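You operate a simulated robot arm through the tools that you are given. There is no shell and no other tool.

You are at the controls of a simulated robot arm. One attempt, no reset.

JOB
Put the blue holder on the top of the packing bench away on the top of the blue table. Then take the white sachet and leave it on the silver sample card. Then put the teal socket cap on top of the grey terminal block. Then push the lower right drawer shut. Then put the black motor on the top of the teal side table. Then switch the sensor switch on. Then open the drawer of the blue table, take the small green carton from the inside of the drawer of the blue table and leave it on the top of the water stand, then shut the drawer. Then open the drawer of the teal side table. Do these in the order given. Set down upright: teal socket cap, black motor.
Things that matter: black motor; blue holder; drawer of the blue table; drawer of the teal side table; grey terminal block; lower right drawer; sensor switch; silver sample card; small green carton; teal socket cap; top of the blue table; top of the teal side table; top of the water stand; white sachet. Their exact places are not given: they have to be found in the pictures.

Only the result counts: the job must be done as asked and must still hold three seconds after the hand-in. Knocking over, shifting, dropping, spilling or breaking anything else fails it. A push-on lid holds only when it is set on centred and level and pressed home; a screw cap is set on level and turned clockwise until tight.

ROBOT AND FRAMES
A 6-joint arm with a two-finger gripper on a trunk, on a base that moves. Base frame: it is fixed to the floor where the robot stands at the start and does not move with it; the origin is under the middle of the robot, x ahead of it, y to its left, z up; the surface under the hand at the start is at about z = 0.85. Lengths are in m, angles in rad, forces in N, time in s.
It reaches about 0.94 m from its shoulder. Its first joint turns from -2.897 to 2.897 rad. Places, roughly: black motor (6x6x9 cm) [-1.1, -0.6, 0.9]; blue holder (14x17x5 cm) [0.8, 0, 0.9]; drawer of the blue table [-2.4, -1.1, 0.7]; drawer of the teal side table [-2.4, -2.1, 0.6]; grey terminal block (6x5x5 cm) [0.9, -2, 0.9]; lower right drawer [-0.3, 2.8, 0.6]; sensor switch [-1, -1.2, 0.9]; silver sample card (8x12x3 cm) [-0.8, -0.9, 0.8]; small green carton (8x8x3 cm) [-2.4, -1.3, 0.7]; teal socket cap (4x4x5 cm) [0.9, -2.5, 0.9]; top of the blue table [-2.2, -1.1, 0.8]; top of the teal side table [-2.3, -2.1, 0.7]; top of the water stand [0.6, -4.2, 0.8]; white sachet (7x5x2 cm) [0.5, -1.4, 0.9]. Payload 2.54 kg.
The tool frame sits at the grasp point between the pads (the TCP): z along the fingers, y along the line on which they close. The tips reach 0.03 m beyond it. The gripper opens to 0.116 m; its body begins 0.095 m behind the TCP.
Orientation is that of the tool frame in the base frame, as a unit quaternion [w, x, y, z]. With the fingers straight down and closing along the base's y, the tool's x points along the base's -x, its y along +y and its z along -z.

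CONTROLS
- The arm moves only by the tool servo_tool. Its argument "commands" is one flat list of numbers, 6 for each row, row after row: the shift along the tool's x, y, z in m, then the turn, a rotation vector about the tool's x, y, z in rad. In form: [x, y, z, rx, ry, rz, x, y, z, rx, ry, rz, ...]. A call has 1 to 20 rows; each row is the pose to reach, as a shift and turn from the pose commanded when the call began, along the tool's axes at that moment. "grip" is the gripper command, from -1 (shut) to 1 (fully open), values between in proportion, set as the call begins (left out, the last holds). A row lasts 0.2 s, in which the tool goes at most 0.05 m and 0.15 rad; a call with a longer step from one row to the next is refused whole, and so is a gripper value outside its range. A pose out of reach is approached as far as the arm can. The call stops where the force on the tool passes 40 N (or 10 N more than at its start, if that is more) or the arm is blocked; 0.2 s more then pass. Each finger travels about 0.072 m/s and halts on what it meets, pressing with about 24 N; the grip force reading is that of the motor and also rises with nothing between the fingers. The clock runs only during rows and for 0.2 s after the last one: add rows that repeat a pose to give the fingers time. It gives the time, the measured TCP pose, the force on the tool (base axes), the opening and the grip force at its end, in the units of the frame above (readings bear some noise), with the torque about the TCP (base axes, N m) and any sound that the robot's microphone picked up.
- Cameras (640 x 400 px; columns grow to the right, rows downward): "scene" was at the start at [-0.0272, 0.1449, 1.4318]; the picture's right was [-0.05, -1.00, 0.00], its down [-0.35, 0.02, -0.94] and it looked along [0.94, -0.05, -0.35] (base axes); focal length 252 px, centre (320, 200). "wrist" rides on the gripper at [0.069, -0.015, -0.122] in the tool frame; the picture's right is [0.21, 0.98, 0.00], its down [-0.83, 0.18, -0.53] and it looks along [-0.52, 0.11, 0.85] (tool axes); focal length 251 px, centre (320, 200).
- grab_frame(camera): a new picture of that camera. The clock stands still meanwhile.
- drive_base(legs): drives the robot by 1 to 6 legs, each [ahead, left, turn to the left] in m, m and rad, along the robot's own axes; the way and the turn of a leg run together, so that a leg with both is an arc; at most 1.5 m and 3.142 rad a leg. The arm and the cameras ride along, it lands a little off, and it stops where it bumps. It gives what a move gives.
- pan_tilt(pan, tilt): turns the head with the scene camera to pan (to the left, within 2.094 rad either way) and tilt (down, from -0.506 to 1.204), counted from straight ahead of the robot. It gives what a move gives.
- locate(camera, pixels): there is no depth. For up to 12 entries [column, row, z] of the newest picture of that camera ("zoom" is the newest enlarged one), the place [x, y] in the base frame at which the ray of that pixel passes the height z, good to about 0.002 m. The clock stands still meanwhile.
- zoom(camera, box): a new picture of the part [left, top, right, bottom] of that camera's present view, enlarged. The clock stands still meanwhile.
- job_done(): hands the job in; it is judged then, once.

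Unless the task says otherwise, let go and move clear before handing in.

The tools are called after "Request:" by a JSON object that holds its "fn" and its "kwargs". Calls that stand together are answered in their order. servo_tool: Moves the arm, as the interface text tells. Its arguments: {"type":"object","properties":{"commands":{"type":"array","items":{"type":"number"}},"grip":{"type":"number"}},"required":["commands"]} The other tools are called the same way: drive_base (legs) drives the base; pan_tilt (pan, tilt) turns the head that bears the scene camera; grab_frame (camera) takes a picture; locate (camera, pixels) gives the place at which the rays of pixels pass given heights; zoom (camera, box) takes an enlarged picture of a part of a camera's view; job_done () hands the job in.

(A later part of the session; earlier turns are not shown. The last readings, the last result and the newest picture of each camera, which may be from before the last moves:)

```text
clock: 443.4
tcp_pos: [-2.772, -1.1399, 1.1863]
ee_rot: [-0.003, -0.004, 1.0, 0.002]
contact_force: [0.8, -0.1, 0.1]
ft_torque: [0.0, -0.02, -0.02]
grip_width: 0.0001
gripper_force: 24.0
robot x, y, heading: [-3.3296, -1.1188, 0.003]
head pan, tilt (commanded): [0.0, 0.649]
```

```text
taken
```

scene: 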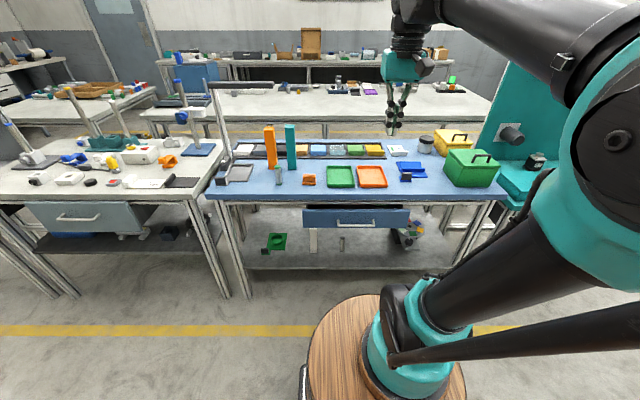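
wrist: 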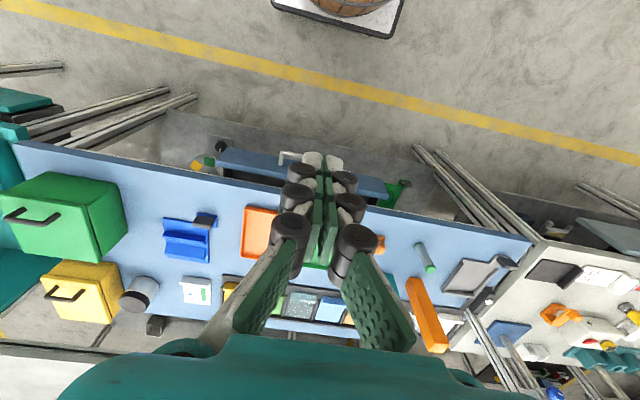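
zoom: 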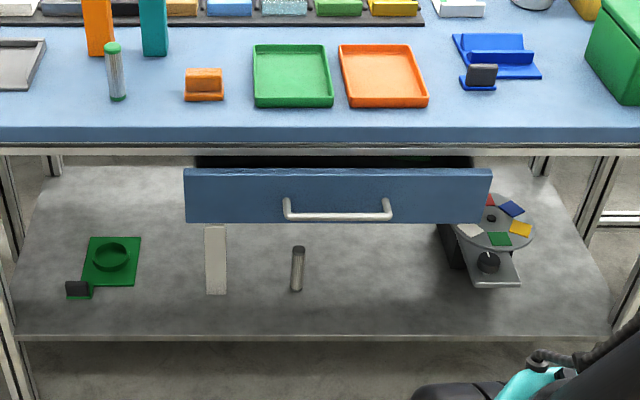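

The drawer stands slightly open; its U handle is at scene zoom (338,210). I'll shift the arm aside for a clear wrist view of the handle.

Request:
{"fn": "servo_tool", "kwargs": {"commands": [0, 0.045, 0, 0, 0, 0, 0, 0.09, 0, 0, 0, 0, 0, 0.135, 0, 0, 0, 0, 0, 0.18, 0, 0, 0, 0, 0, 0.18, 0, 0, 0, 0], "grip": 0}}

Request:
{"fn": "grab_frame", "kwargs": {"camera": "wrist"}}

Request:
{"fn": "zoom", "kwargs": {"camera": "wrist", "box": [80, 80, 300, 220]}}

```text
clock: 444.6
tcp_pos: [-2.7746, -0.9605, 1.1872]
ee_rot: [-0.003, -0.004, 1.0, 0.002]
contact_force: [-0.1, 0.1, 0.9]
ft_torque: [0.0, 0.0, -0.02]
grip_width: 0.0578
gripper_force: 0.1
robot x, y, heading: [-3.3306, -1.1152, 0.005]
head pan, tilt (commanded): [0.0, 0.649]
```

```text
taken
```

wrist: 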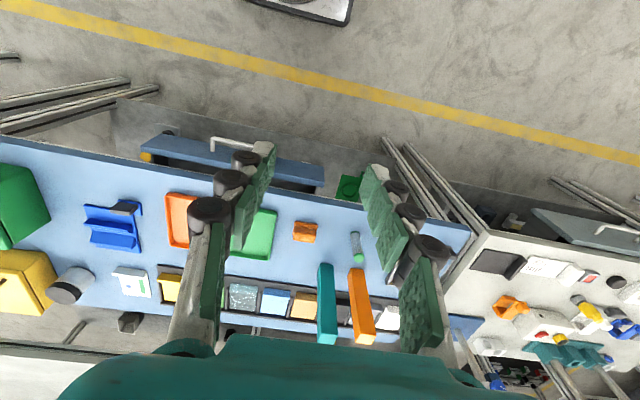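

```text
2.86 times, centred on (190, 150) of wrist
```

zoom: 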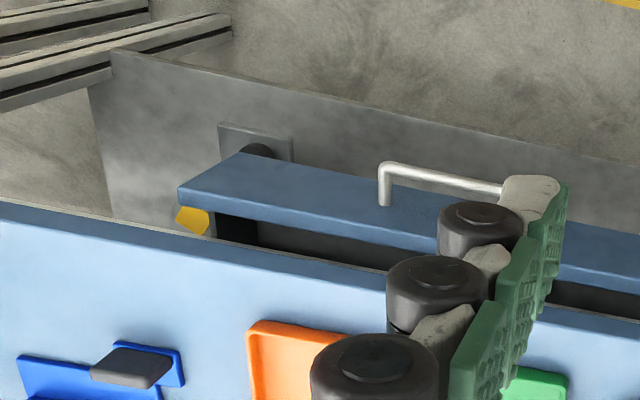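

I'll triangulate the handle bar and panel edges using both cameras at several heights.

Request:
{"fn": "locate", "kwargs": {"camera": "zoom", "pixels": [[384, 166, 0.65], [384, 166, 0.7], [500, 188, 0.65], [500, 188, 0.7], [240, 153, 0.65], [240, 153, 0.7], [240, 153, 0.75], [180, 190, 0.75], [180, 190, 0.7], [388, 205, 0.7], [388, 205, 0.65]]}}

Request:
{"fn": "zoom", "kwargs": {"camera": "scene", "box": [280, 190, 430, 260]}}

```text
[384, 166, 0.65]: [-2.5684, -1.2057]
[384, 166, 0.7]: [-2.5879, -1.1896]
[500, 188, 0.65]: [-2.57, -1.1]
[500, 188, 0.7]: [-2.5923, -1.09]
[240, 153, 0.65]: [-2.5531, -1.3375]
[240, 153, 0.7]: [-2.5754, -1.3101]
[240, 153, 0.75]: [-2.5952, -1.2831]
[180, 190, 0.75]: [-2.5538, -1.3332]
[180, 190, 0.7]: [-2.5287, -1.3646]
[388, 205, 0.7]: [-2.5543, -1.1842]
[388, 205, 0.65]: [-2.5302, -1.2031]
```

```text
4.27 times, centred on (355, 225) of scene
```

zoom: 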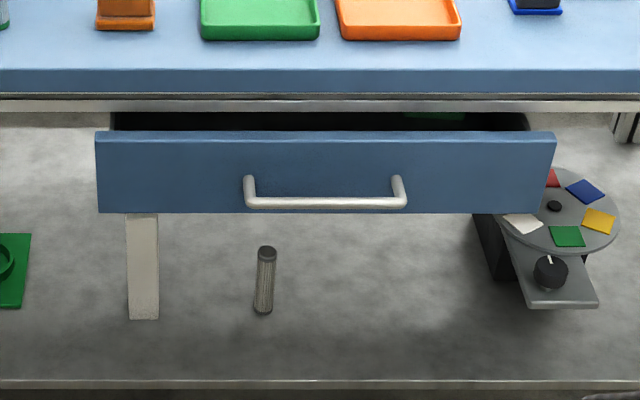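

Request:
{"fn": "locate", "kwargs": {"camera": "zoom", "pixels": [[243, 203, 0.7], [407, 203, 0.7], [243, 203, 0.66], [407, 203, 0.66], [95, 136, 0.75], [555, 136, 0.75], [95, 136, 0.72], [95, 213, 0.65], [555, 213, 0.65], [95, 213, 0.68], [435, 117, 0.72]]}}

```text
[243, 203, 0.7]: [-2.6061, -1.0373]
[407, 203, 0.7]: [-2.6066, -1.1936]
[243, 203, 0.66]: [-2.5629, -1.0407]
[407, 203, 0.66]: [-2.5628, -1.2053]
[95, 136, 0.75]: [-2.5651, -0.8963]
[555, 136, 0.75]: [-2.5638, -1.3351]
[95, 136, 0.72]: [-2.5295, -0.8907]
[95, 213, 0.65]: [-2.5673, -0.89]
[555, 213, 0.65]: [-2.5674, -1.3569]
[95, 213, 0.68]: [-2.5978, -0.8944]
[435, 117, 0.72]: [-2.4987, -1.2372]
```

Bar: x≈−2.578, z≈0.673, y −1.04..−1.20; panel front x≈−2.547 (z 0.63–0.735). I'll grip the bar with the gripper pitched ~40° down and fingers opening vertically; first I step back for reach.

Request:
{"fn": "drive_base", "kwargs": {"legs": [[-0.2, -0.13, 0]]}}

Request:
{"fn": "servo_tool", "kwargs": {"commands": [0, -0.02, 0, 0, 0, 0.143, 0, -0.02, 0, 0, 0, 0.286, 0, -0.02, 0, 0, 0, 0.428, 0, -0.02, 0, 0, 0, 0.571, 0, -0.02, 0, 0, 0, 0.714, 0, -0.02, 0, 0, 0, 0.857, 0, -0.02, 0, 0, 0, 1.0, 0, -0.02, 0, 0, 0, 1.142, 0, -0.02, 0, 0, 0, 1.285, 0, -0.02, 0, 0, 0, 1.428, 0, -0.02, 0, 0, 0, 1.571, 0, -0.02, 0, 0, 0, 1.571], "grip": 0}}

```text
clock: 446.4
tcp_pos: [-2.9746, -1.0928, 1.1884]
ee_rot: [-0.003, -0.005, 1.0, 0.003]
contact_force: [0.7, 0.3, 0.2]
ft_torque: [0.01, 0.0, 0.0]
grip_width: 0.0581
gripper_force: 0.1
robot x, y, heading: [-3.5306, -1.2481, 0.008]
head pan, tilt (commanded): [0.0, 0.649]
```

```text
clock: 449.0
tcp_pos: [-2.9759, -1.1115, 1.1888]
ee_rot: [-0.004, 0.704, 0.71, 0.0]
contact_force: [-0.5, 0.0, 0.0]
ft_torque: [0.01, 0.03, 0.01]
grip_width: 0.058
gripper_force: 0.1
robot x, y, heading: [-3.5278, -1.2512, 0.0]
head pan, tilt (commanded): [0.0, 0.649]
```

Now I'll move forward/down to (−2.70,−1.12,0.90) while pitching the gripper.

Request:
{"fn": "servo_tool", "kwargs": {"commands": [0, 0.03, 0.02, -0.1, 0, 0, 0, 0.06, 0.05, -0.2, 0, 0, 0, 0.09, 0.08, -0.3, 0, 0, 0, 0.12, 0.11, -0.4, 0, 0, 0, 0.15, 0.14, -0.5, 0, 0, 0, 0.18, 0.17, -0.6, 0, 0, 0, 0.21, 0.2, -0.7, 0, 0, 0, 0.24, 0.23, -0.8, 0, 0, -0.005, 0.26, 0.26, -0.87, 0, 0, -0.01, 0.276, 0.29, -0.87, 0, 0, -0.01, 0.276, 0.29, -0.87, 0, 0]}}

Request:
{"fn": "grab_frame", "kwargs": {"camera": "wrist"}}

Request:
{"fn": "grab_frame", "kwargs": {"camera": "scene"}}

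```text
clock: 451.4
tcp_pos: [-2.6997, -1.1182, 0.8953]
ee_rot: [0.293, 0.64, 0.644, 0.299]
contact_force: [-0.2, -0.6, 0.4]
ft_torque: [-0.02, 0.0, -0.02]
grip_width: 0.0579
gripper_force: 0.0
robot x, y, heading: [-3.5279, -1.2517, -0.003]
head pan, tilt (commanded): [0.0, 0.649]
```

```text
taken
```

wrist: 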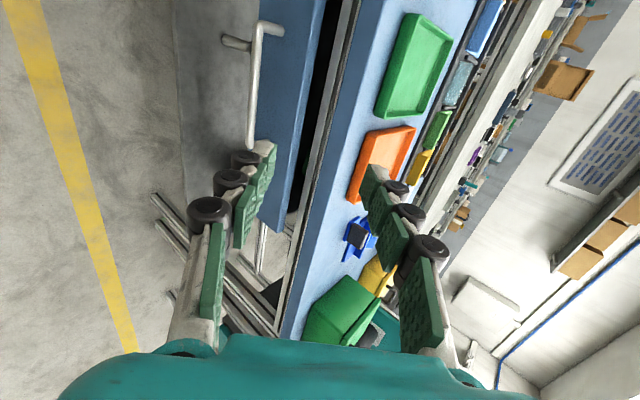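

```text
taken
```

scene: 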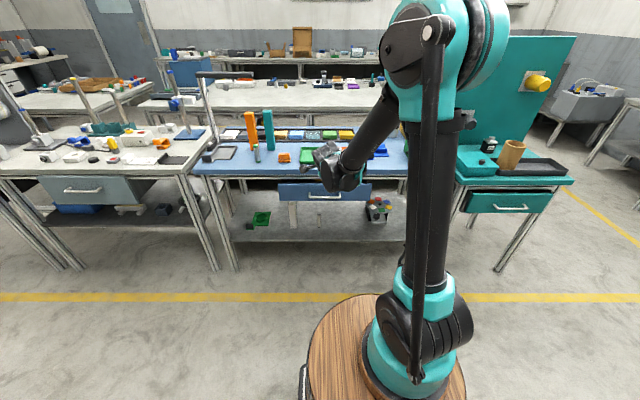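

The pitched pose is reachable (tool axis 40° below horizontal, fingers stacked vertically). I'll narrow the fingers and move to a pre-grasp 9 cm short of the bar.

Request:
{"fn": "servo_tool", "kwargs": {"commands": [-0.001, -0.023, 0.037, 0, 0, 0, -0.002, -0.046, 0.074, 0, 0, 0, -0.003, -0.07, 0.11, 0, 0, 0, -0.003, -0.0926, 0.147, 0, 0, 0, -0.003, -0.0926, 0.147, 0, 0, 0], "grip": -0.5}}

Request:
{"fn": "grab_frame", "kwargs": {"camera": "wrist"}}

Request:
{"fn": "zoom", "kwargs": {"camera": "wrist", "box": [220, 80, 420, 240]}}

Request:
{"fn": "zoom", "kwargs": {"camera": "scene", "box": [250, 140, 410, 240]}}

```text
clock: 452.6
tcp_pos: [-2.6478, -1.1209, 0.7299]
ee_rot: [0.293, 0.639, 0.645, 0.299]
contact_force: [-0.5, 0.0, -0.2]
ft_torque: [0.03, 0.0, -0.02]
grip_width: 0.0288
gripper_force: 0.0
robot x, y, heading: [-3.5254, -1.2494, 0.008]
head pan, tilt (commanded): [0.0, 0.649]
```

```text
taken
```

wrist: 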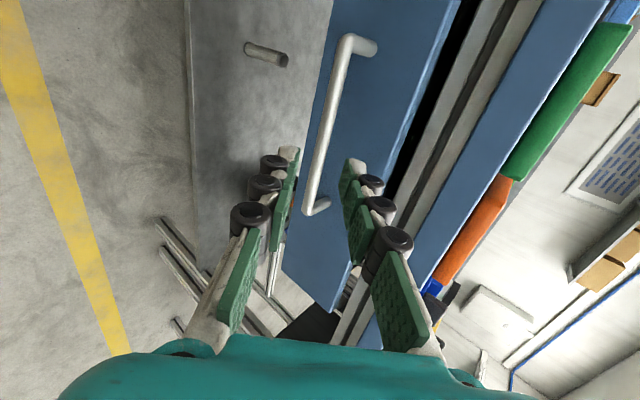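

```text
2.50 times, centred on (320, 160) of wrist
```

zoom: 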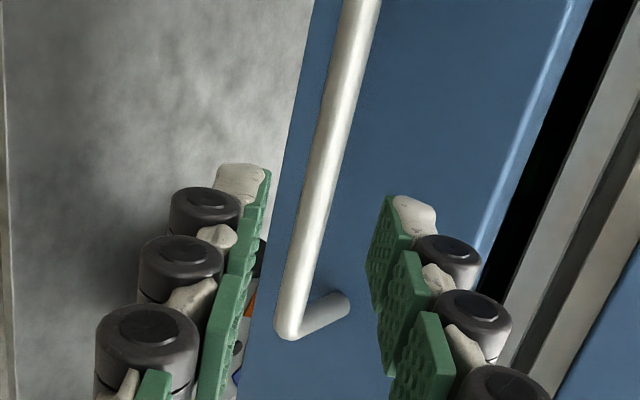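

```text
4.00 times, centred on (330, 190) of scene
```

zoom: 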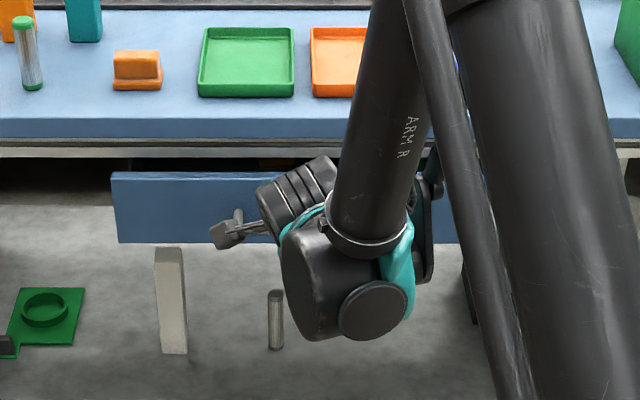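

The bar runs between the fingertips (bar at (326,150), tips at (297,155) and (347,165)). I'll verify its position with locate before advancing.

Request:
{"fn": "locate", "kwargs": {"camera": "wrist", "pixels": [[326, 150, 0.673], [340, 90, 0.673], [313, 200, 0.673], [326, 150, 0.68], [326, 150, 0.665], [360, 45, 0.673], [318, 208, 0.673]]}}

```text
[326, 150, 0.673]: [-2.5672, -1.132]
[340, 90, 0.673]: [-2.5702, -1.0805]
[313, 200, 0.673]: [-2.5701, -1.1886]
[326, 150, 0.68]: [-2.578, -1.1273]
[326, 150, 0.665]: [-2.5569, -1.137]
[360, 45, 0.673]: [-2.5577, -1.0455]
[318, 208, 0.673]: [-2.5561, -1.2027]
```

Combined views give the bar at (−2.580, z 0.678). I'll advance 6.9 cm along the tool axis and close on the bar.

Request:
{"fn": "servo_tool", "kwargs": {"commands": [0, 0.002, 0.025, 0, 0, 0, 0, 0.002, 0.045, 0, 0, 0, 0, 0.002, 0.06, 0, 0, 0, 0, 0.002, 0.069, 0, 0, 0, 0, 0.002, 0.069, 0, 0, 0]}}

Request:
{"fn": "grab_frame", "kwargs": {"camera": "wrist"}}

Request:
{"fn": "zoom", "kwargs": {"camera": "wrist", "box": [240, 80, 400, 220]}}

```text
clock: 453.8
tcp_pos: [-2.5942, -1.1198, 0.6872]
ee_rot: [0.294, 0.64, 0.645, 0.298]
contact_force: [0.1, 0.7, -0.5]
ft_torque: [0.0, 0.0, 0.04]
grip_width: 0.0288
gripper_force: 0.0
robot x, y, heading: [-3.5308, -1.2498, 0.002]
head pan, tilt (commanded): [0.0, 0.649]
```

```text
taken
```

wrist: 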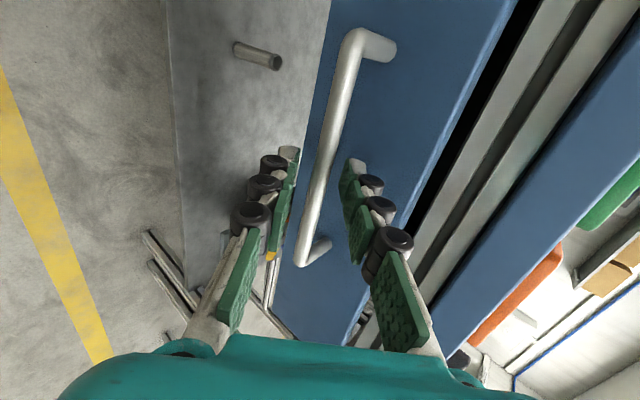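

```text
2.86 times, centred on (320, 150) of wrist
```

zoom: 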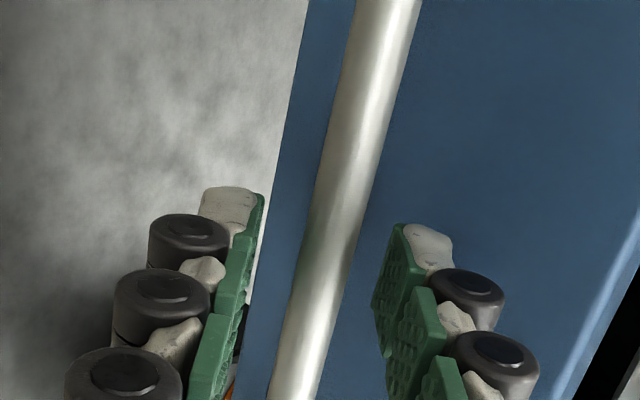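

The bar lies between the pads just inside the tips. Closing the gripper on it.

Request:
{"fn": "servo_tool", "kwargs": {"commands": [0, 0, 0, 0, 0, 0, 0, 0, 0, 0, 0, 0, 0, 0, 0, 0, 0, 0, 0, 0, 0, 0, 0, 0], "grip": -1}}

Request:
{"fn": "grab_frame", "kwargs": {"camera": "wrist"}}

```text
clock: 454.8
tcp_pos: [-2.5951, -1.1197, 0.6889]
ee_rot: [0.293, 0.64, 0.644, 0.299]
contact_force: [3.5, 0.2, 15.3]
ft_torque: [0.12, -0.34, 0.02]
grip_width: 0.0112
gripper_force: 38.1
robot x, y, heading: [-3.525, -1.2474, 0.0]
head pan, tilt (commanded): [0.0, 0.649]
```

```text
taken
```

wrist: 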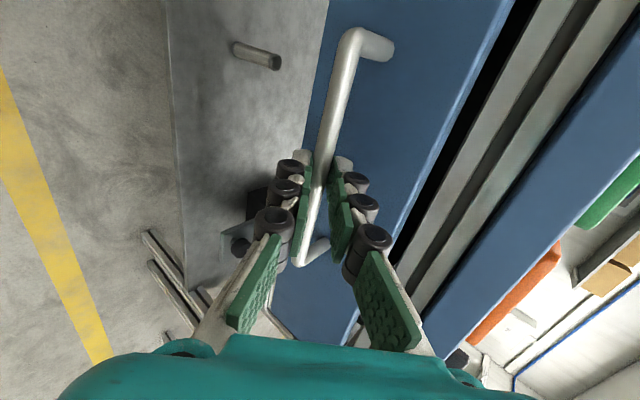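

Bar gripped (11 mm). I'll pull by driving the base backwards, but first I check what's behind me.

Request:
{"fn": "pan_tilt", "kwargs": {"pan": 2.09, "tilt": 0.8}}

Request:
{"fn": "grab_frame", "kwargs": {"camera": "scene"}}

Request:
{"fn": "pan_tilt", "kwargs": {"pan": -2.09, "tilt": 0.8}}

Request:
{"fn": "grab_frame", "kwargs": {"camera": "scene"}}

```text
clock: 456.8
tcp_pos: [-2.5935, -1.1199, 0.6885]
ee_rot: [0.294, 0.64, 0.644, 0.3]
contact_force: [2.6, 0.5, 19.4]
ft_torque: [0.12, -0.3, -0.05]
grip_width: 0.0114
gripper_force: 38.5
robot x, y, heading: [-3.5289, -1.2502, 0.003]
head pan, tilt (commanded): [2.089, 0.799]
```

```text
taken
```

scene: 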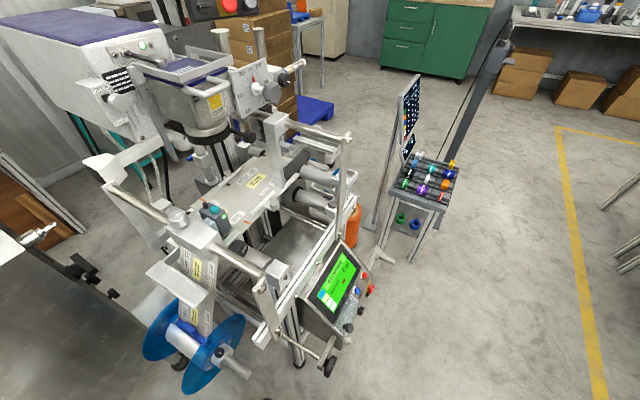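

```text
clock: 460.2
tcp_pos: [-2.5956, -1.1195, 0.6886]
ee_rot: [0.294, 0.64, 0.644, 0.299]
contact_force: [2.2, 1.8, 18.2]
ft_torque: [0.11, -0.31, -0.03]
grip_width: 0.011
gripper_force: 38.5
robot x, y, heading: [-3.5273, -1.2467, 0.003]
head pan, tilt (commanded): [-2.089, 0.799]
```

```text
taken
```

scene: 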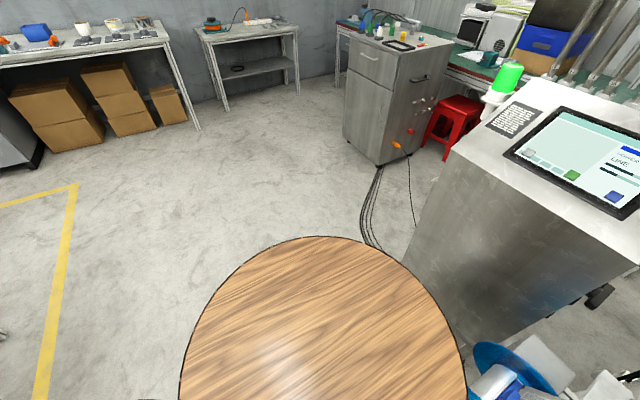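

The blue spool and steel cabinet are near my rear. I'll locate them before backing.

Request:
{"fn": "locate", "kwargs": {"camera": "scene", "pixels": [[475, 372, 0.4], [475, 372, 0.6], [475, 350, 0.5], [505, 345, 0.6], [455, 150, 1.1], [410, 260, 0.3], [440, 300, 0.3], [590, 300, 0.6], [370, 165, 0]]}}

Request:
{"fn": "pan_tilt", "kwargs": {"pan": 2.09, "tilt": 1.1}}

Request:
{"fn": "grab_frame", "kwargs": {"camera": "scene"}}

```text
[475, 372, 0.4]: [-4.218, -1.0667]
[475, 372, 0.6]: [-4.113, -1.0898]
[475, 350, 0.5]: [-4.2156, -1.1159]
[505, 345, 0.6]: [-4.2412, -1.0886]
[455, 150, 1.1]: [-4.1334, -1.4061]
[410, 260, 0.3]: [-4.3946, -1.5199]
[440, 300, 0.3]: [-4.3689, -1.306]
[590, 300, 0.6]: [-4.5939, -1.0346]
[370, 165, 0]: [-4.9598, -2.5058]
```

```text
clock: 463.6
tcp_pos: [-2.5947, -1.1194, 0.6887]
ee_rot: [0.294, 0.64, 0.644, 0.3]
contact_force: [2.7, 1.4, 16.0]
ft_torque: [0.14, -0.28, -0.07]
grip_width: 0.0112
gripper_force: 38.2
robot x, y, heading: [-3.5279, -1.2485, 0.002]
head pan, tilt (commanded): [2.089, 1.1]
```

```text
taken
```

scene: 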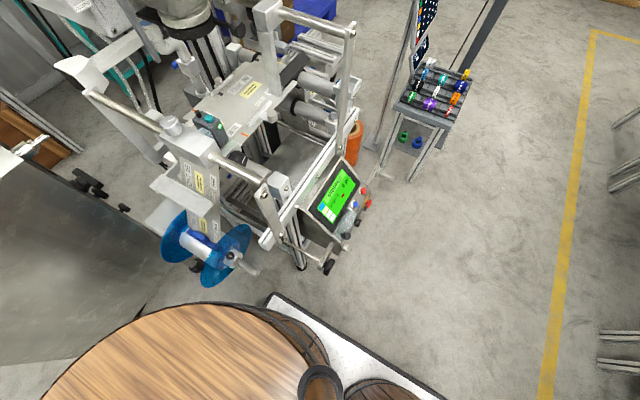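

The spool sits close behind my left rear. I'll locate its nearest points.

Request:
{"fn": "locate", "kwargs": {"camera": "scene", "pixels": [[215, 287, 0.4], [258, 270, 0.5], [258, 270, 0.6], [215, 287, 0.3], [165, 258, 0.4], [272, 298, 0.1], [300, 268, 0.0], [326, 274, 0.1]]}}

```text
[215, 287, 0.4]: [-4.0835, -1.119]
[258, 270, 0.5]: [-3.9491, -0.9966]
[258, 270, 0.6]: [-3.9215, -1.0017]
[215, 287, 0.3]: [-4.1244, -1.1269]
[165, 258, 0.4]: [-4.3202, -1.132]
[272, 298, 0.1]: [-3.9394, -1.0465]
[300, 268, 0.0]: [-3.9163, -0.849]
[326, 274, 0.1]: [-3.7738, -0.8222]
```

The spool handle is ~7 cm from my rear disc, so I won't back up. Instead I'll pull with the arm ~10 cm while pitching steeper round the bar, then hook the panel from inside.

Request:
{"fn": "servo_tool", "kwargs": {"commands": [0, -0.0085, -0.0107, 0.05, 0, 0, 0, -0.017, -0.0214, 0.1, 0, 0, 0, -0.0254, -0.0321, 0.15, 0, 0, 0, -0.0338, -0.0428, 0.2, 0, 0, 0, -0.0423, -0.0536, 0.25, 0, 0, 0, -0.0507, -0.0643, 0.3, 0, 0, 0, -0.0592, -0.075, 0.35, 0, 0, 0, -0.0592, -0.075, 0.35, 0, 0]}}

Request:
{"fn": "grab_frame", "kwargs": {"camera": "wrist"}}

Request:
{"fn": "pan_tilt", "kwargs": {"pan": 0.0, "tilt": 0.65}}

Request:
{"fn": "grab_frame", "kwargs": {"camera": "scene"}}

```text
clock: 465.4
tcp_pos: [-2.6899, -1.1189, 0.6904]
ee_rot: [0.178, 0.681, 0.686, 0.182]
contact_force: [-1.0, 15.9, 6.2]
ft_torque: [0.6, -0.02, 0.02]
grip_width: 0.0109
gripper_force: 38.4
robot x, y, heading: [-3.5288, -1.2474, 0.006]
head pan, tilt (commanded): [2.089, 1.1]
```

```text
taken
```

wrist: 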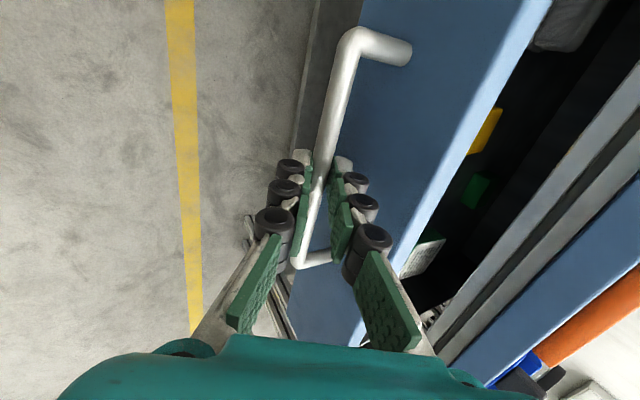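

```text
clock: 467.4
tcp_pos: [-2.6891, -1.1191, 0.6912]
ee_rot: [0.177, 0.68, 0.687, 0.183]
contact_force: [0.1, 23.1, 1.5]
ft_torque: [0.59, -0.03, 0.07]
grip_width: 0.0113
gripper_force: 38.2
robot x, y, heading: [-3.5261, -1.2529, 0.004]
head pan, tilt (commanded): [0.0, 0.649]
```

```text
taken
```

scene: 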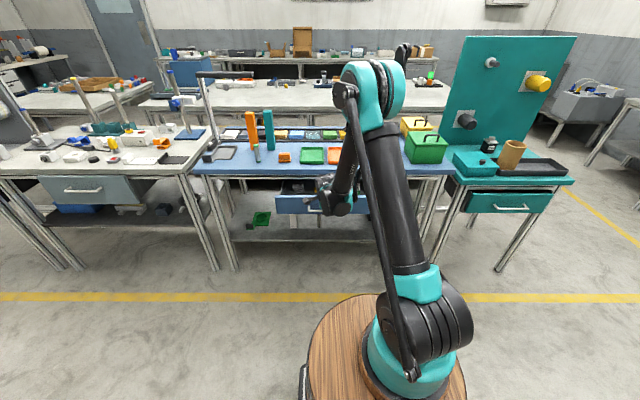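

The drawer came out 10 cm, but there's a 23 N sideways load in +y. I'll yield a few millimetres in +y to relax it.

Request:
{"fn": "servo_tool", "kwargs": {"commands": [0.002, 0, 0, 0, 0, 0, 0.004, 0, 0, 0, 0, 0, 0.004, 0, 0, 0, 0, 0]}}

Request:
{"fn": "zoom", "kwargs": {"camera": "scene", "box": [240, 120, 440, 260]}}

Request:
{"fn": "zoom", "kwargs": {"camera": "wrist", "box": [280, 0, 640, 330]}}

```text
clock: 468.2
tcp_pos: [-2.6905, -1.1187, 0.691]
ee_rot: [0.178, 0.682, 0.686, 0.181]
contact_force: [1.0, -19.3, 8.4]
ft_torque: [-0.54, -0.09, -0.57]
grip_width: 0.0109
gripper_force: 38.1
robot x, y, heading: [-3.5286, -1.2528, 0.001]
head pan, tilt (commanded): [0.0, 0.649]
```

```text
2.86 times, centred on (340, 190) of scene
```

zoom: 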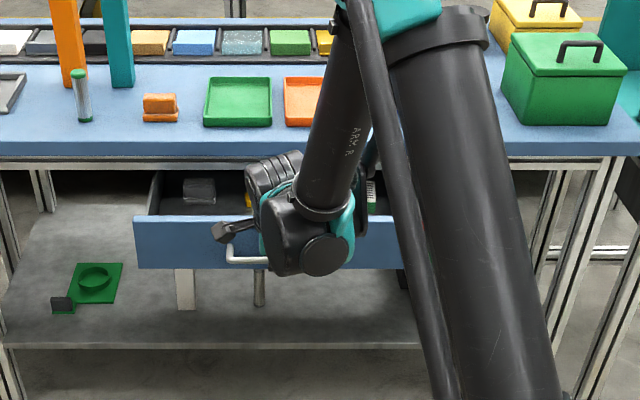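

```text
1.21 times, centred on (460, 165) of wrist
```

zoom: 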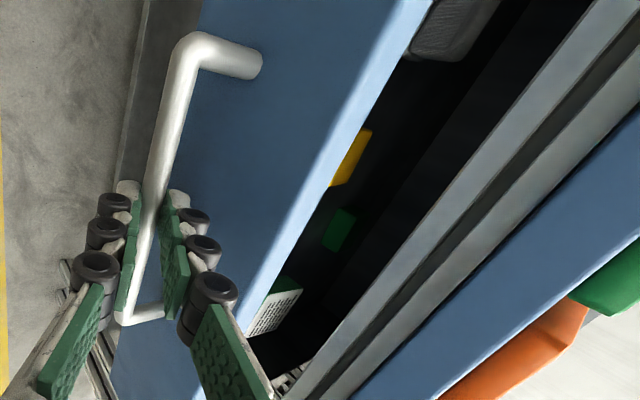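

Load flips sign within 4 mm, so neutral is ~2 mm back. I'll pull another 9 cm, steepening slightly.

Request:
{"fn": "servo_tool", "kwargs": {"commands": [-0.002, -0.011, -0.0063, 0.02, 0, 0, -0.002, -0.0216, -0.0126, 0.045, 0, 0, -0.002, -0.0324, -0.0189, 0.065, 0, 0, -0.002, -0.0433, -0.0252, 0.085, 0, 0, -0.002, -0.0541, -0.0315, 0.105, 0, 0, -0.002, -0.0649, -0.0378, 0.13, 0, 0, -0.002, -0.0757, -0.0441, 0.15, 0, 0, -0.002, -0.0757, -0.0441, 0.15, 0, 0]}}

Request:
{"fn": "grab_frame", "kwargs": {"camera": "wrist"}}

Request:
{"fn": "zoom", "kwargs": {"camera": "scene", "box": [240, 120, 440, 260]}}

```text
clock: 470.0
tcp_pos: [-2.7776, -1.1179, 0.693]
ee_rot: [0.125, 0.693, 0.698, 0.13]
contact_force: [-1.4, -13.5, -11.1]
ft_torque: [-0.3, 0.13, -0.41]
grip_width: 0.0111
gripper_force: 37.8
robot x, y, heading: [-3.5262, -1.2544, 0.003]
head pan, tilt (commanded): [0.0, 0.649]
```

```text
taken
```

wrist: 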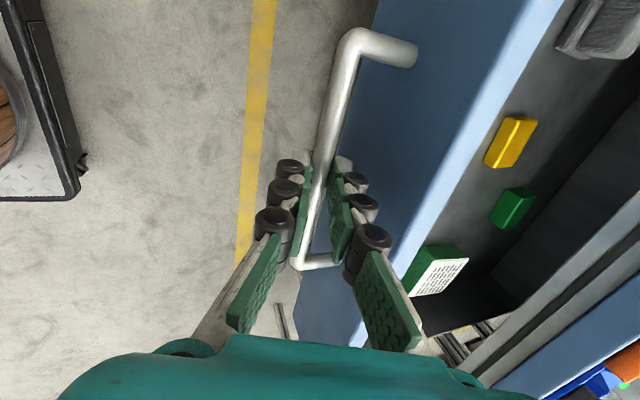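

```text
2.86 times, centred on (340, 190) of scene
```

zoom: 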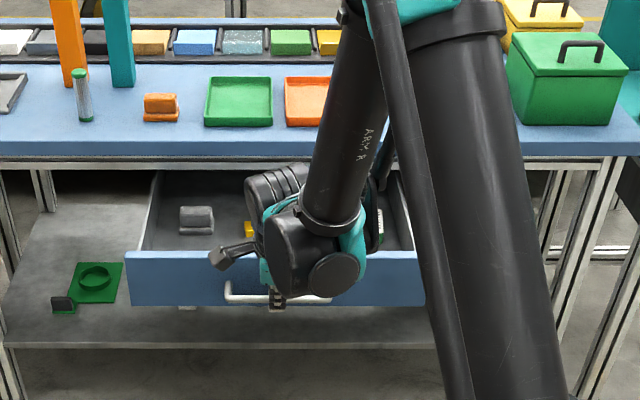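

The drawer is out ≈19 cm and shows the contents: a green carton with white label at wrist (437,270). I'll pull ~7 cm more.

Request:
{"fn": "servo_tool", "kwargs": {"commands": [-0.001, -0.0106, -0.004, 0.015, 0, 0, -0.001, -0.0213, -0.0082, 0.033, 0, 0, -0.001, -0.0319, -0.0123, 0.05, 0, 0, -0.001, -0.0425, -0.0165, 0.066, 0, 0, -0.001, -0.0532, -0.0206, 0.083, 0, 0, -0.001, -0.0638, -0.0247, 0.1, 0, 0, -0.001, -0.0638, -0.0247, 0.1, 0, 0]}}

Request:
{"fn": "grab_frame", "kwargs": {"camera": "wrist"}}

```text
clock: 471.6
tcp_pos: [-2.846, -1.1196, 0.6924]
ee_rot: [0.091, 0.697, 0.705, 0.095]
contact_force: [-1.4, 27.9, -5.4]
ft_torque: [0.71, 0.06, -0.16]
grip_width: 0.0111
gripper_force: 38.3
robot x, y, heading: [-3.5279, -1.2501, 0.007]
head pan, tilt (commanded): [0.0, 0.649]
```

```text
taken
```

wrist: 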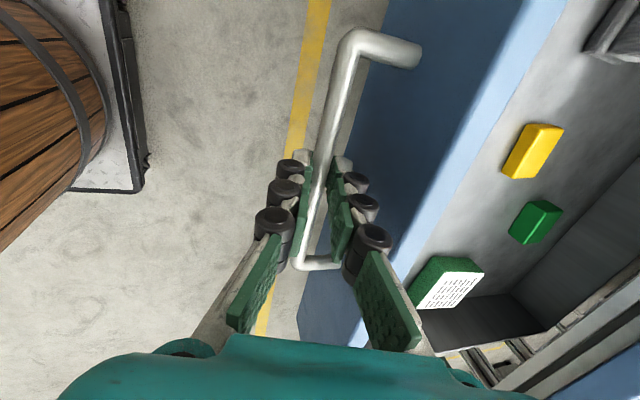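

The drawer is open about 26 cm and the carton is fully exposed. I'll open the fingers slightly and withdraw from the bar.

Request:
{"fn": "servo_tool", "kwargs": {"commands": [0, -0.002, 0, 0, 0, 0, 0, -0.002, 0, 0, 0, 0], "grip": -0.7}}

Request:
{"fn": "servo_tool", "kwargs": {"commands": [0, 0, -0.015, 0, 0, 0, 0, 0, -0.04, 0, 0, 0, 0, -0.01, -0.08, 0, 0, 0, 0, -0.02, -0.12, 0, 0, 0, 0, -0.02, -0.16, 0, 0, 0, 0, -0.02, -0.2, 0, 0, 0, 0, -0.02, -0.2, 0, 0, 0]}}

Request:
{"fn": "grab_frame", "kwargs": {"camera": "wrist"}}

Request:
{"fn": "grab_frame", "kwargs": {"camera": "scene"}}

```text
clock: 472.2
tcp_pos: [-2.8478, -1.1212, 0.6917]
ee_rot: [0.092, 0.698, 0.703, 0.096]
contact_force: [-0.3, 0.8, 0.0]
ft_torque: [0.0, 0.03, 0.01]
grip_width: 0.0173
gripper_force: 0.0
robot x, y, heading: [-3.5306, -1.248, 0.002]
head pan, tilt (commanded): [0.0, 0.649]
```

```text
clock: 473.8
tcp_pos: [-2.9203, -1.1232, 0.8789]
ee_rot: [0.091, 0.697, 0.705, 0.096]
contact_force: [-0.6, -0.7, 0.3]
ft_torque: [0.01, 0.03, 0.0]
grip_width: 0.0173
gripper_force: 0.0
robot x, y, heading: [-3.5273, -1.2497, 0.004]
head pan, tilt (commanded): [0.0, 0.649]
```

```text
taken
```

wrist: 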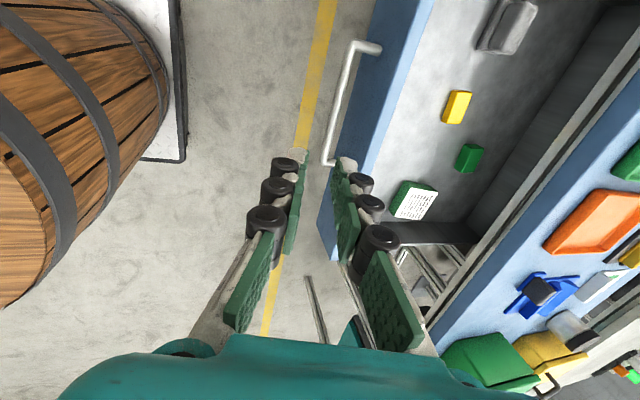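

```text
taken
```

scene: 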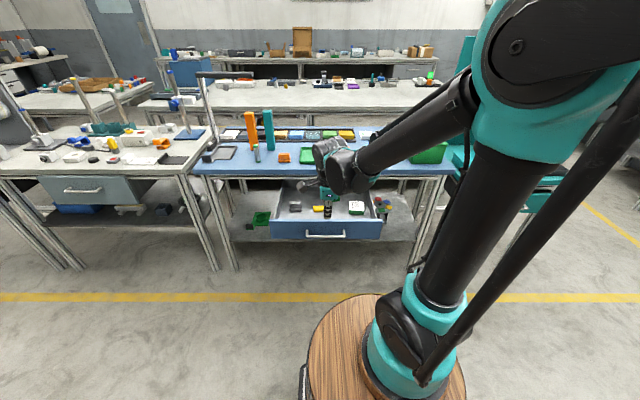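

I'll return the gripper to vertical and move above the drawer to see the carton.

Request:
{"fn": "servo_tool", "kwargs": {"commands": [-0.005, 0.035, -0.005, 0.052, 0, 0, -0.01, 0.07, -0.01, 0.105, 0, 0, -0.016, 0.104, -0.016, 0.157, 0, 0, -0.022, 0.139, -0.022, 0.21, 0, 0, -0.027, 0.173, -0.027, 0.262, 0, 0, -0.027, 0.173, -0.027, 0.262, 0, 0], "grip": 1}}

Request:
{"fn": "grab_frame", "kwargs": {"camera": "wrist"}}

Request:
{"fn": "zoom", "kwargs": {"camera": "scene", "box": [250, 150, 430, 250]}}

```text
clock: 475.2
tcp_pos: [-2.7601, -1.1478, 0.9503]
ee_rot: [0.0, 0.704, 0.71, 0.002]
contact_force: [-0.6, -0.2, 0.4]
ft_torque: [0.0, 0.0, 0.0]
grip_width: 0.1159
gripper_force: 0.1
robot x, y, heading: [-3.5328, -1.2479, -0.003]
head pan, tilt (commanded): [0.0, 0.649]
```

```text
taken
```

wrist: 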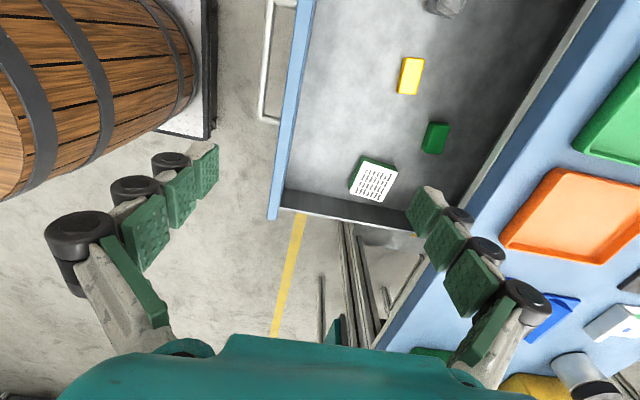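

```text
3.56 times, centred on (340, 200) of scene
```

zoom: 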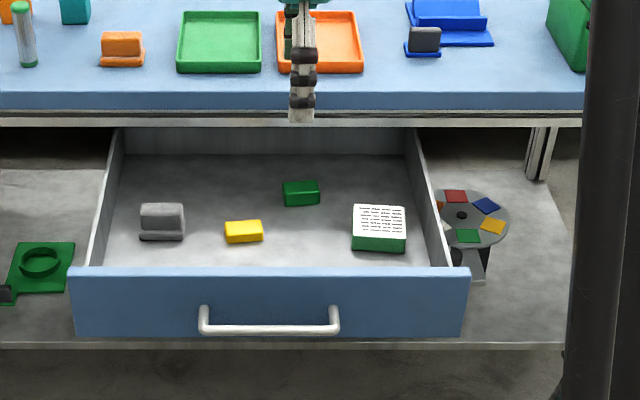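

The labelled green box at scene zoom (379,228) is the carton. I'll zoom with the wrist camera and triangulate it.

Request:
{"fn": "zoom", "kwargs": {"camera": "wrist", "box": [320, 130, 440, 220]}}

Request:
{"fn": "locate", "kwargs": {"camera": "scene", "pixels": [[343.5, 201.2, 0.68], [358.3, 201.2, 0.68], [359.0, 209.3, 0.68], [343.2, 209.3, 0.68], [343.2, 213.5, 0.65], [359, 214.3, 0.65], [343.5, 201.2, 0.66], [343.2, 209.3, 0.66], [340, 219, 0.72]]}}

```text
4.44 times, centred on (380, 175) of wrist
```

zoom: 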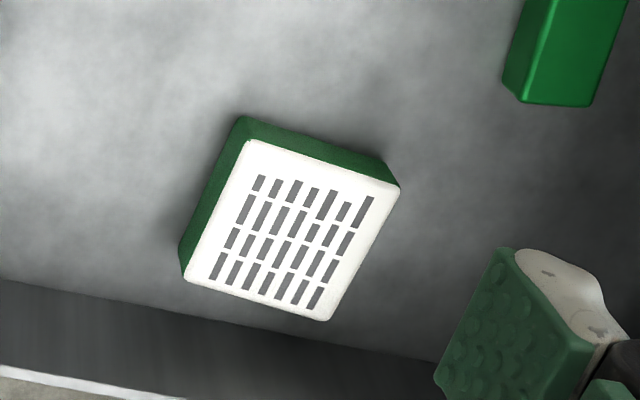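

```text
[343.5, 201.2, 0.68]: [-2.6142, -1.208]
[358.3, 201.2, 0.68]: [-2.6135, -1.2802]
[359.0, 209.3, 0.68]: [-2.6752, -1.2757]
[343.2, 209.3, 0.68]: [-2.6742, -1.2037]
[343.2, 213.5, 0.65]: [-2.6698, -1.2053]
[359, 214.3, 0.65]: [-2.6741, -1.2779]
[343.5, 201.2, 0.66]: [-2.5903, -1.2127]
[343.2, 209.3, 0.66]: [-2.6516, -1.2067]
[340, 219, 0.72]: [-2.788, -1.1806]
```

Request:
{"fn": "locate", "kwargs": {"camera": "zoom", "pixels": [[245, 140, 0.68], [400, 187, 0.68], [326, 320, 0.68], [184, 277, 0.68], [245, 140, 0.66], [326, 320, 0.66], [238, 116, 0.65], [383, 160, 0.65], [180, 242, 0.65], [530, 50, 0.68], [560, 105, 0.66]]}}

```text
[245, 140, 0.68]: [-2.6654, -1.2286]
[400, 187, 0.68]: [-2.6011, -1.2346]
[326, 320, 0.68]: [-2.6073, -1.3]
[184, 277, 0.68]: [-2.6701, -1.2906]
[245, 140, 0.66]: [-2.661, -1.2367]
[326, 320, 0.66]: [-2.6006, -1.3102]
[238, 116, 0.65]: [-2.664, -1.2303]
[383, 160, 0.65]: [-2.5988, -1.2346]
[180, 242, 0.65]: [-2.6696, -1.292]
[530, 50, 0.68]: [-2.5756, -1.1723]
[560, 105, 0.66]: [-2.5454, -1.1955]
```

Carton centre ≈(−2.634,−1.269), top z≈0.668, ~6.5 cm square, turned about −5°. I'll move above it with the fingers at 9 cm, aligned.

Request:
{"fn": "servo_tool", "kwargs": {"commands": [-0.03, 0.031, 0, 0, 0, 0.03, -0.06, 0.062, 0, 0, 0, 0.06, -0.09, 0.093, 0, 0, 0, 0.09, -0.122, 0.125, 0, 0, 0, 0.09, -0.122, 0.125, 0.04, 0, 0, 0.09, -0.122, 0.125, 0.08, 0, 0, 0.09, -0.122, 0.125, 0.1, 0, 0, 0.09, -0.122, 0.125, 0.1, 0, 0, 0.09], "grip": 0.55}}

Request:
{"fn": "grab_frame", "kwargs": {"camera": "wrist"}}

Request:
{"fn": "zoom", "kwargs": {"camera": "wrist", "box": [240, 60, 400, 200]}}

```text
clock: 477.0
tcp_pos: [-2.634, -1.2688, 0.8494]
ee_rot: [-0.001, 0.735, 0.678, 0.003]
contact_force: [0.1, 0.5, -0.4]
ft_torque: [0.01, -0.02, 0.03]
grip_width: 0.0897
gripper_force: 0.0
robot x, y, heading: [-3.5286, -1.2463, 0.002]
head pan, tilt (commanded): [0.0, 0.649]
```

```text
taken
```

wrist: 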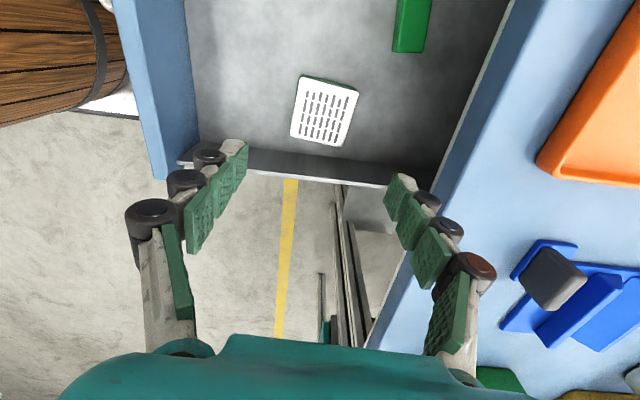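

```text
2.86 times, centred on (320, 130) of wrist
```

zoom: 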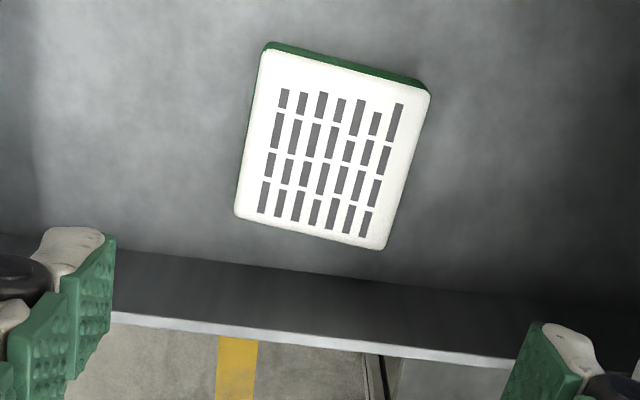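

Request:
{"fn": "locate", "kwargs": {"camera": "zoom", "pixels": [[264, 50, 0.668], [430, 92, 0.668], [382, 249, 0.668], [236, 214, 0.668], [320, 330, 0.72], [100, 310, 0.72], [500, 360, 0.72], [600, 100, 0.64]]}}

```text
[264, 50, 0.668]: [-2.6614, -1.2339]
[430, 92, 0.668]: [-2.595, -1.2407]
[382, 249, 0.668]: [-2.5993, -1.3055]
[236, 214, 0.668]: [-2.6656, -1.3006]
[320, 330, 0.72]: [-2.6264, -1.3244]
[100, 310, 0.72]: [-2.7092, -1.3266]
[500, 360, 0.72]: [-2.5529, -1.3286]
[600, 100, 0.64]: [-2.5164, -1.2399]
```

Carton centre refined to (−2.630,−1.270), aligned within 1°. I'll descend to TCP z≈0.68 and close.

Request:
{"fn": "servo_tool", "kwargs": {"commands": [-0.001, 0.0037, 0.04, 0, 0, 0, -0.001, 0.0037, 0.08, 0, 0, 0, -0.001, 0.0037, 0.12, 0, 0, 0, -0.001, 0.0037, 0.15, 0, 0, 0, -0.001, 0.0037, 0.169, 0, 0, 0, -0.001, 0.0037, 0.169, 0, 0, 0]}}

Request:
{"fn": "grab_frame", "kwargs": {"camera": "wrist"}}

```text
clock: 478.4
tcp_pos: [-2.6296, -1.2687, 0.6816]
ee_rot: [-0.001, 0.735, 0.678, 0.002]
contact_force: [0.3, -0.1, 0.5]
ft_torque: [-0.01, 0.0, 0.0]
grip_width: 0.0898
gripper_force: 0.0
robot x, y, heading: [-3.5278, -1.2463, -0.001]
head pan, tilt (commanded): [0.0, 0.649]
```

```text
taken
```

wrist: 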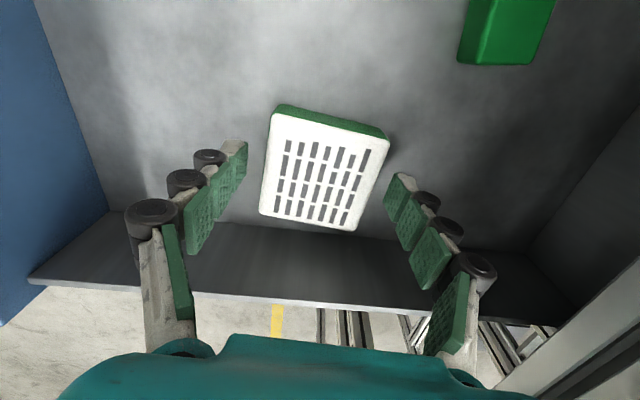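

The carton is between the fingers. I'll drop 5 mm more and close.

Request:
{"fn": "servo_tool", "kwargs": {"commands": [0, 0, 0.005, 0, 0, 0, 0, 0, 0.005, 0, 0, 0]}}

Request:
{"fn": "servo_tool", "kwargs": {"commands": [0, 0, 0, 0, 0, 0, 0, 0, 0, 0, 0, 0, 0, 0, 0, 0, 0, 0, 0, 0, 0, 0, 0, 0], "grip": -1}}

Request:
{"fn": "servo_tool", "kwargs": {"commands": [0, 0, -0.01, 0, 0, 0, 0, 0, -0.03, 0, 0, 0, 0, 0, -0.07, 0, 0, 0, 0, 0, -0.11, 0, 0, 0, 0, 0, -0.15, 0, 0, 0, 0, 0, -0.15, 0, 0, 0]}}

Request:
{"fn": "grab_frame", "kwargs": {"camera": "wrist"}}

```text
clock: 479.0
tcp_pos: [-2.6286, -1.2686, 0.6764]
ee_rot: [-0.001, 0.735, 0.678, 0.002]
contact_force: [0.2, 0.5, -1.0]
ft_torque: [0.02, -0.01, 0.02]
grip_width: 0.0901
gripper_force: 0.1
robot x, y, heading: [-3.5264, -1.2469, 0.002]
head pan, tilt (commanded): [0.0, 0.649]
```

```text
clock: 480.0
tcp_pos: [-2.6291, -1.2679, 0.6767]
ee_rot: [-0.001, 0.735, 0.678, 0.003]
contact_force: [0.5, 0.1, 0.9]
ft_torque: [-0.01, -0.06, -0.06]
grip_width: 0.0695
gripper_force: 23.8
robot x, y, heading: [-3.5278, -1.2464, 0.0]
head pan, tilt (commanded): [0.0, 0.649]
```

```text
clock: 481.4
tcp_pos: [-2.6304, -1.2682, 0.8262]
ee_rot: [-0.001, 0.735, 0.678, 0.003]
contact_force: [0.4, -0.7, -0.5]
ft_torque: [0.02, -0.02, -0.02]
grip_width: 0.0695
gripper_force: 23.6
robot x, y, heading: [-3.53, -1.2511, 0.001]
head pan, tilt (commanded): [0.0, 0.649]
```

```text
taken
```

wrist: 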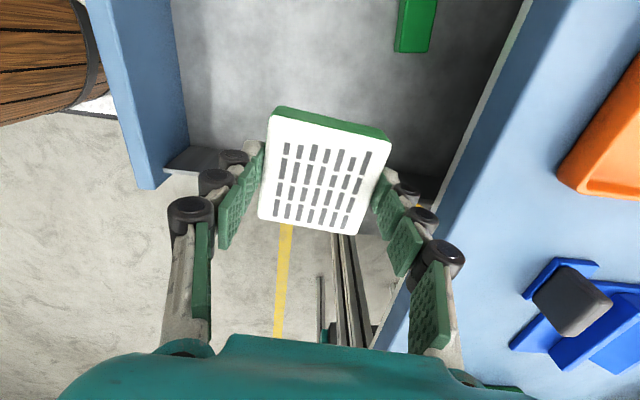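

Carton held (69.5 mm grip). I'll raise it, tuck in, and drive round to the water stand.

Request:
{"fn": "servo_tool", "kwargs": {"commands": [0, 0, -0.045, 0, 0, 0, 0, 0, -0.09, 0, 0, 0, 0, 0, -0.135, 0, 0, 0, 0, 0, -0.18, 0, 0, 0, 0, 0, -0.225, 0, 0, 0, 0, 0, -0.27, 0, 0, 0, 0, 0, -0.315, 0, 0, 0, 0, 0, -0.36, 0, 0, 0, 0, -0.045, -0.36, 0, 0, 0, 0, -0.09, -0.36, 0, 0, 0, 0, -0.135, -0.36, 0, 0, 0, 0, -0.18, -0.36, 0, 0, 0, 0, -0.225, -0.36, 0, 0, 0, 0, -0.27, -0.36, 0, 0, 0, 0, -0.315, -0.36, 0, 0, 0, 0, -0.34, -0.36, 0, 0, 0, 0, -0.34, -0.36, 0, 0, 0]}}

Request:
{"fn": "drive_base", "kwargs": {"legs": [[0, -1.0, 0], [0, -0.93, 0], [1.5, 0, 0], [1.5, 0, 0], [0.4, 0, 0]]}}

Request:
{"fn": "grab_frame", "kwargs": {"camera": "wrist"}}

```text
clock: 485.0
tcp_pos: [-2.9696, -1.2428, 1.1849]
ee_rot: [-0.001, 0.735, 0.678, 0.003]
contact_force: [-0.3, 0.7, -0.4]
ft_torque: [-0.01, 0.0, 0.0]
grip_width: 0.0692
gripper_force: 23.8
robot x, y, heading: [-3.5288, -1.2472, 0.005]
head pan, tilt (commanded): [0.0, 0.649]
```

```text
clock: 510.7
tcp_pos: [0.4251, -3.1907, 1.1849]
ee_rot: [-0.002, 0.738, 0.675, 0.002]
contact_force: [0.8, 0.0, -1.1]
ft_torque: [0.04, 0.0, -0.02]
grip_width: 0.0694
gripper_force: 23.9
robot x, y, heading: [-0.1299, -3.1944, -0.002]
head pan, tilt (commanded): [0.0, 0.649]
```

```text
taken
```

wrist: 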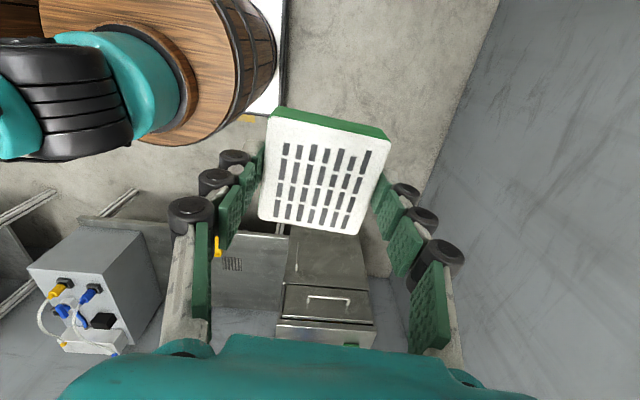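

Carton still in hand; the water stand is visible ahead to the south. I'll turn right to face it and look.

Request:
{"fn": "drive_base", "kwargs": {"legs": [[0, 0, -1.568]]}}

Request:
{"fn": "pan_tilt", "kwargs": {"pan": 0.35, "tilt": 0.5}}

Request:
{"fn": "grab_frame", "kwargs": {"camera": "scene"}}

Request:
{"fn": "zoom", "kwargs": {"camera": "scene", "box": [200, 100, 440, 320]}}

```text
clock: 515.0
tcp_pos: [-0.1309, -3.7531, 1.1842]
ee_rot: [0.001, 0.999, -0.044, 0.003]
contact_force: [0.0, 0.3, -1.2]
ft_torque: [0.0, -0.02, 0.04]
grip_width: 0.0693
gripper_force: 24.2
robot x, y, heading: [-0.1325, -3.1918, -1.577]
head pan, tilt (commanded): [0.0, 0.649]
```

```text
clock: 515.8
tcp_pos: [-0.1299, -3.753, 1.1854]
ee_rot: [0.001, 0.999, -0.043, 0.002]
contact_force: [0.3, 0.0, -0.5]
ft_torque: [0.02, -0.02, -0.01]
grip_width: 0.0693
gripper_force: 23.8
robot x, y, heading: [-0.1348, -3.1957, -1.574]
head pan, tilt (commanded): [0.351, 0.499]
```

```text
taken
```

scene: 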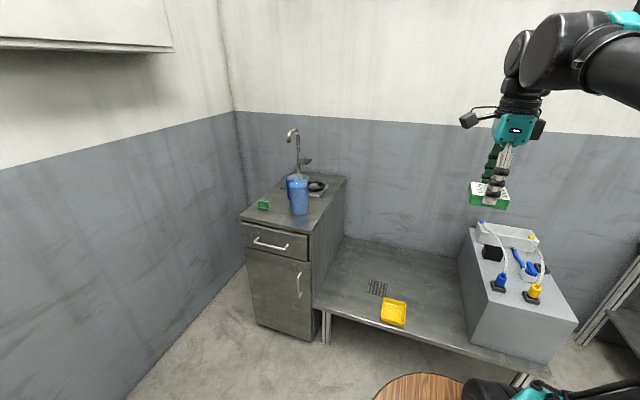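

```text
1.82 times, centred on (320, 210) of scene
```

zoom: 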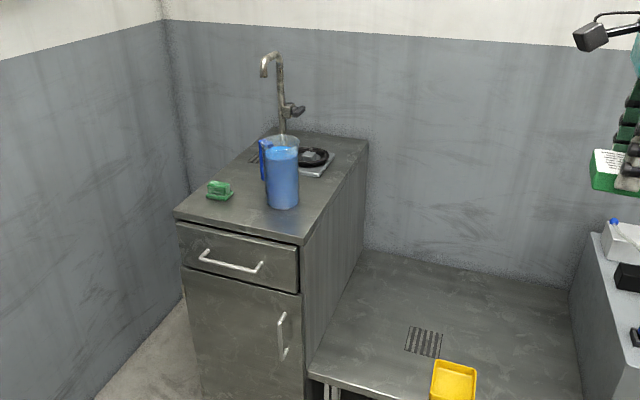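

The stand's top holds a jug, a green clip and a tap; there's free space at the front right. I'll locate these.

Request:
{"fn": "locate", "kwargs": {"camera": "zoom", "pixels": [[175, 212, 0.8], [303, 243, 0.8], [367, 140, 0.8], [283, 205, 0.8], [268, 195, 0.8], [299, 195, 0.8], [220, 195, 0.8], [235, 190, 0.8], [206, 195, 0.8], [165, 290, 0], [305, 395, 0.3]]}}

```text
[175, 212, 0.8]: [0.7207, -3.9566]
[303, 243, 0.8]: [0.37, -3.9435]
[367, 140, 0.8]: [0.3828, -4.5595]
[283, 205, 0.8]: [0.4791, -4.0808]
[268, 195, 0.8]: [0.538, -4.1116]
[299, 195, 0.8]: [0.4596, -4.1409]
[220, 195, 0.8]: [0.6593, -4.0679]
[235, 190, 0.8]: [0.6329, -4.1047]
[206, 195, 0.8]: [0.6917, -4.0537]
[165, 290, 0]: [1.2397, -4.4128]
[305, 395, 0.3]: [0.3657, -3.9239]
```

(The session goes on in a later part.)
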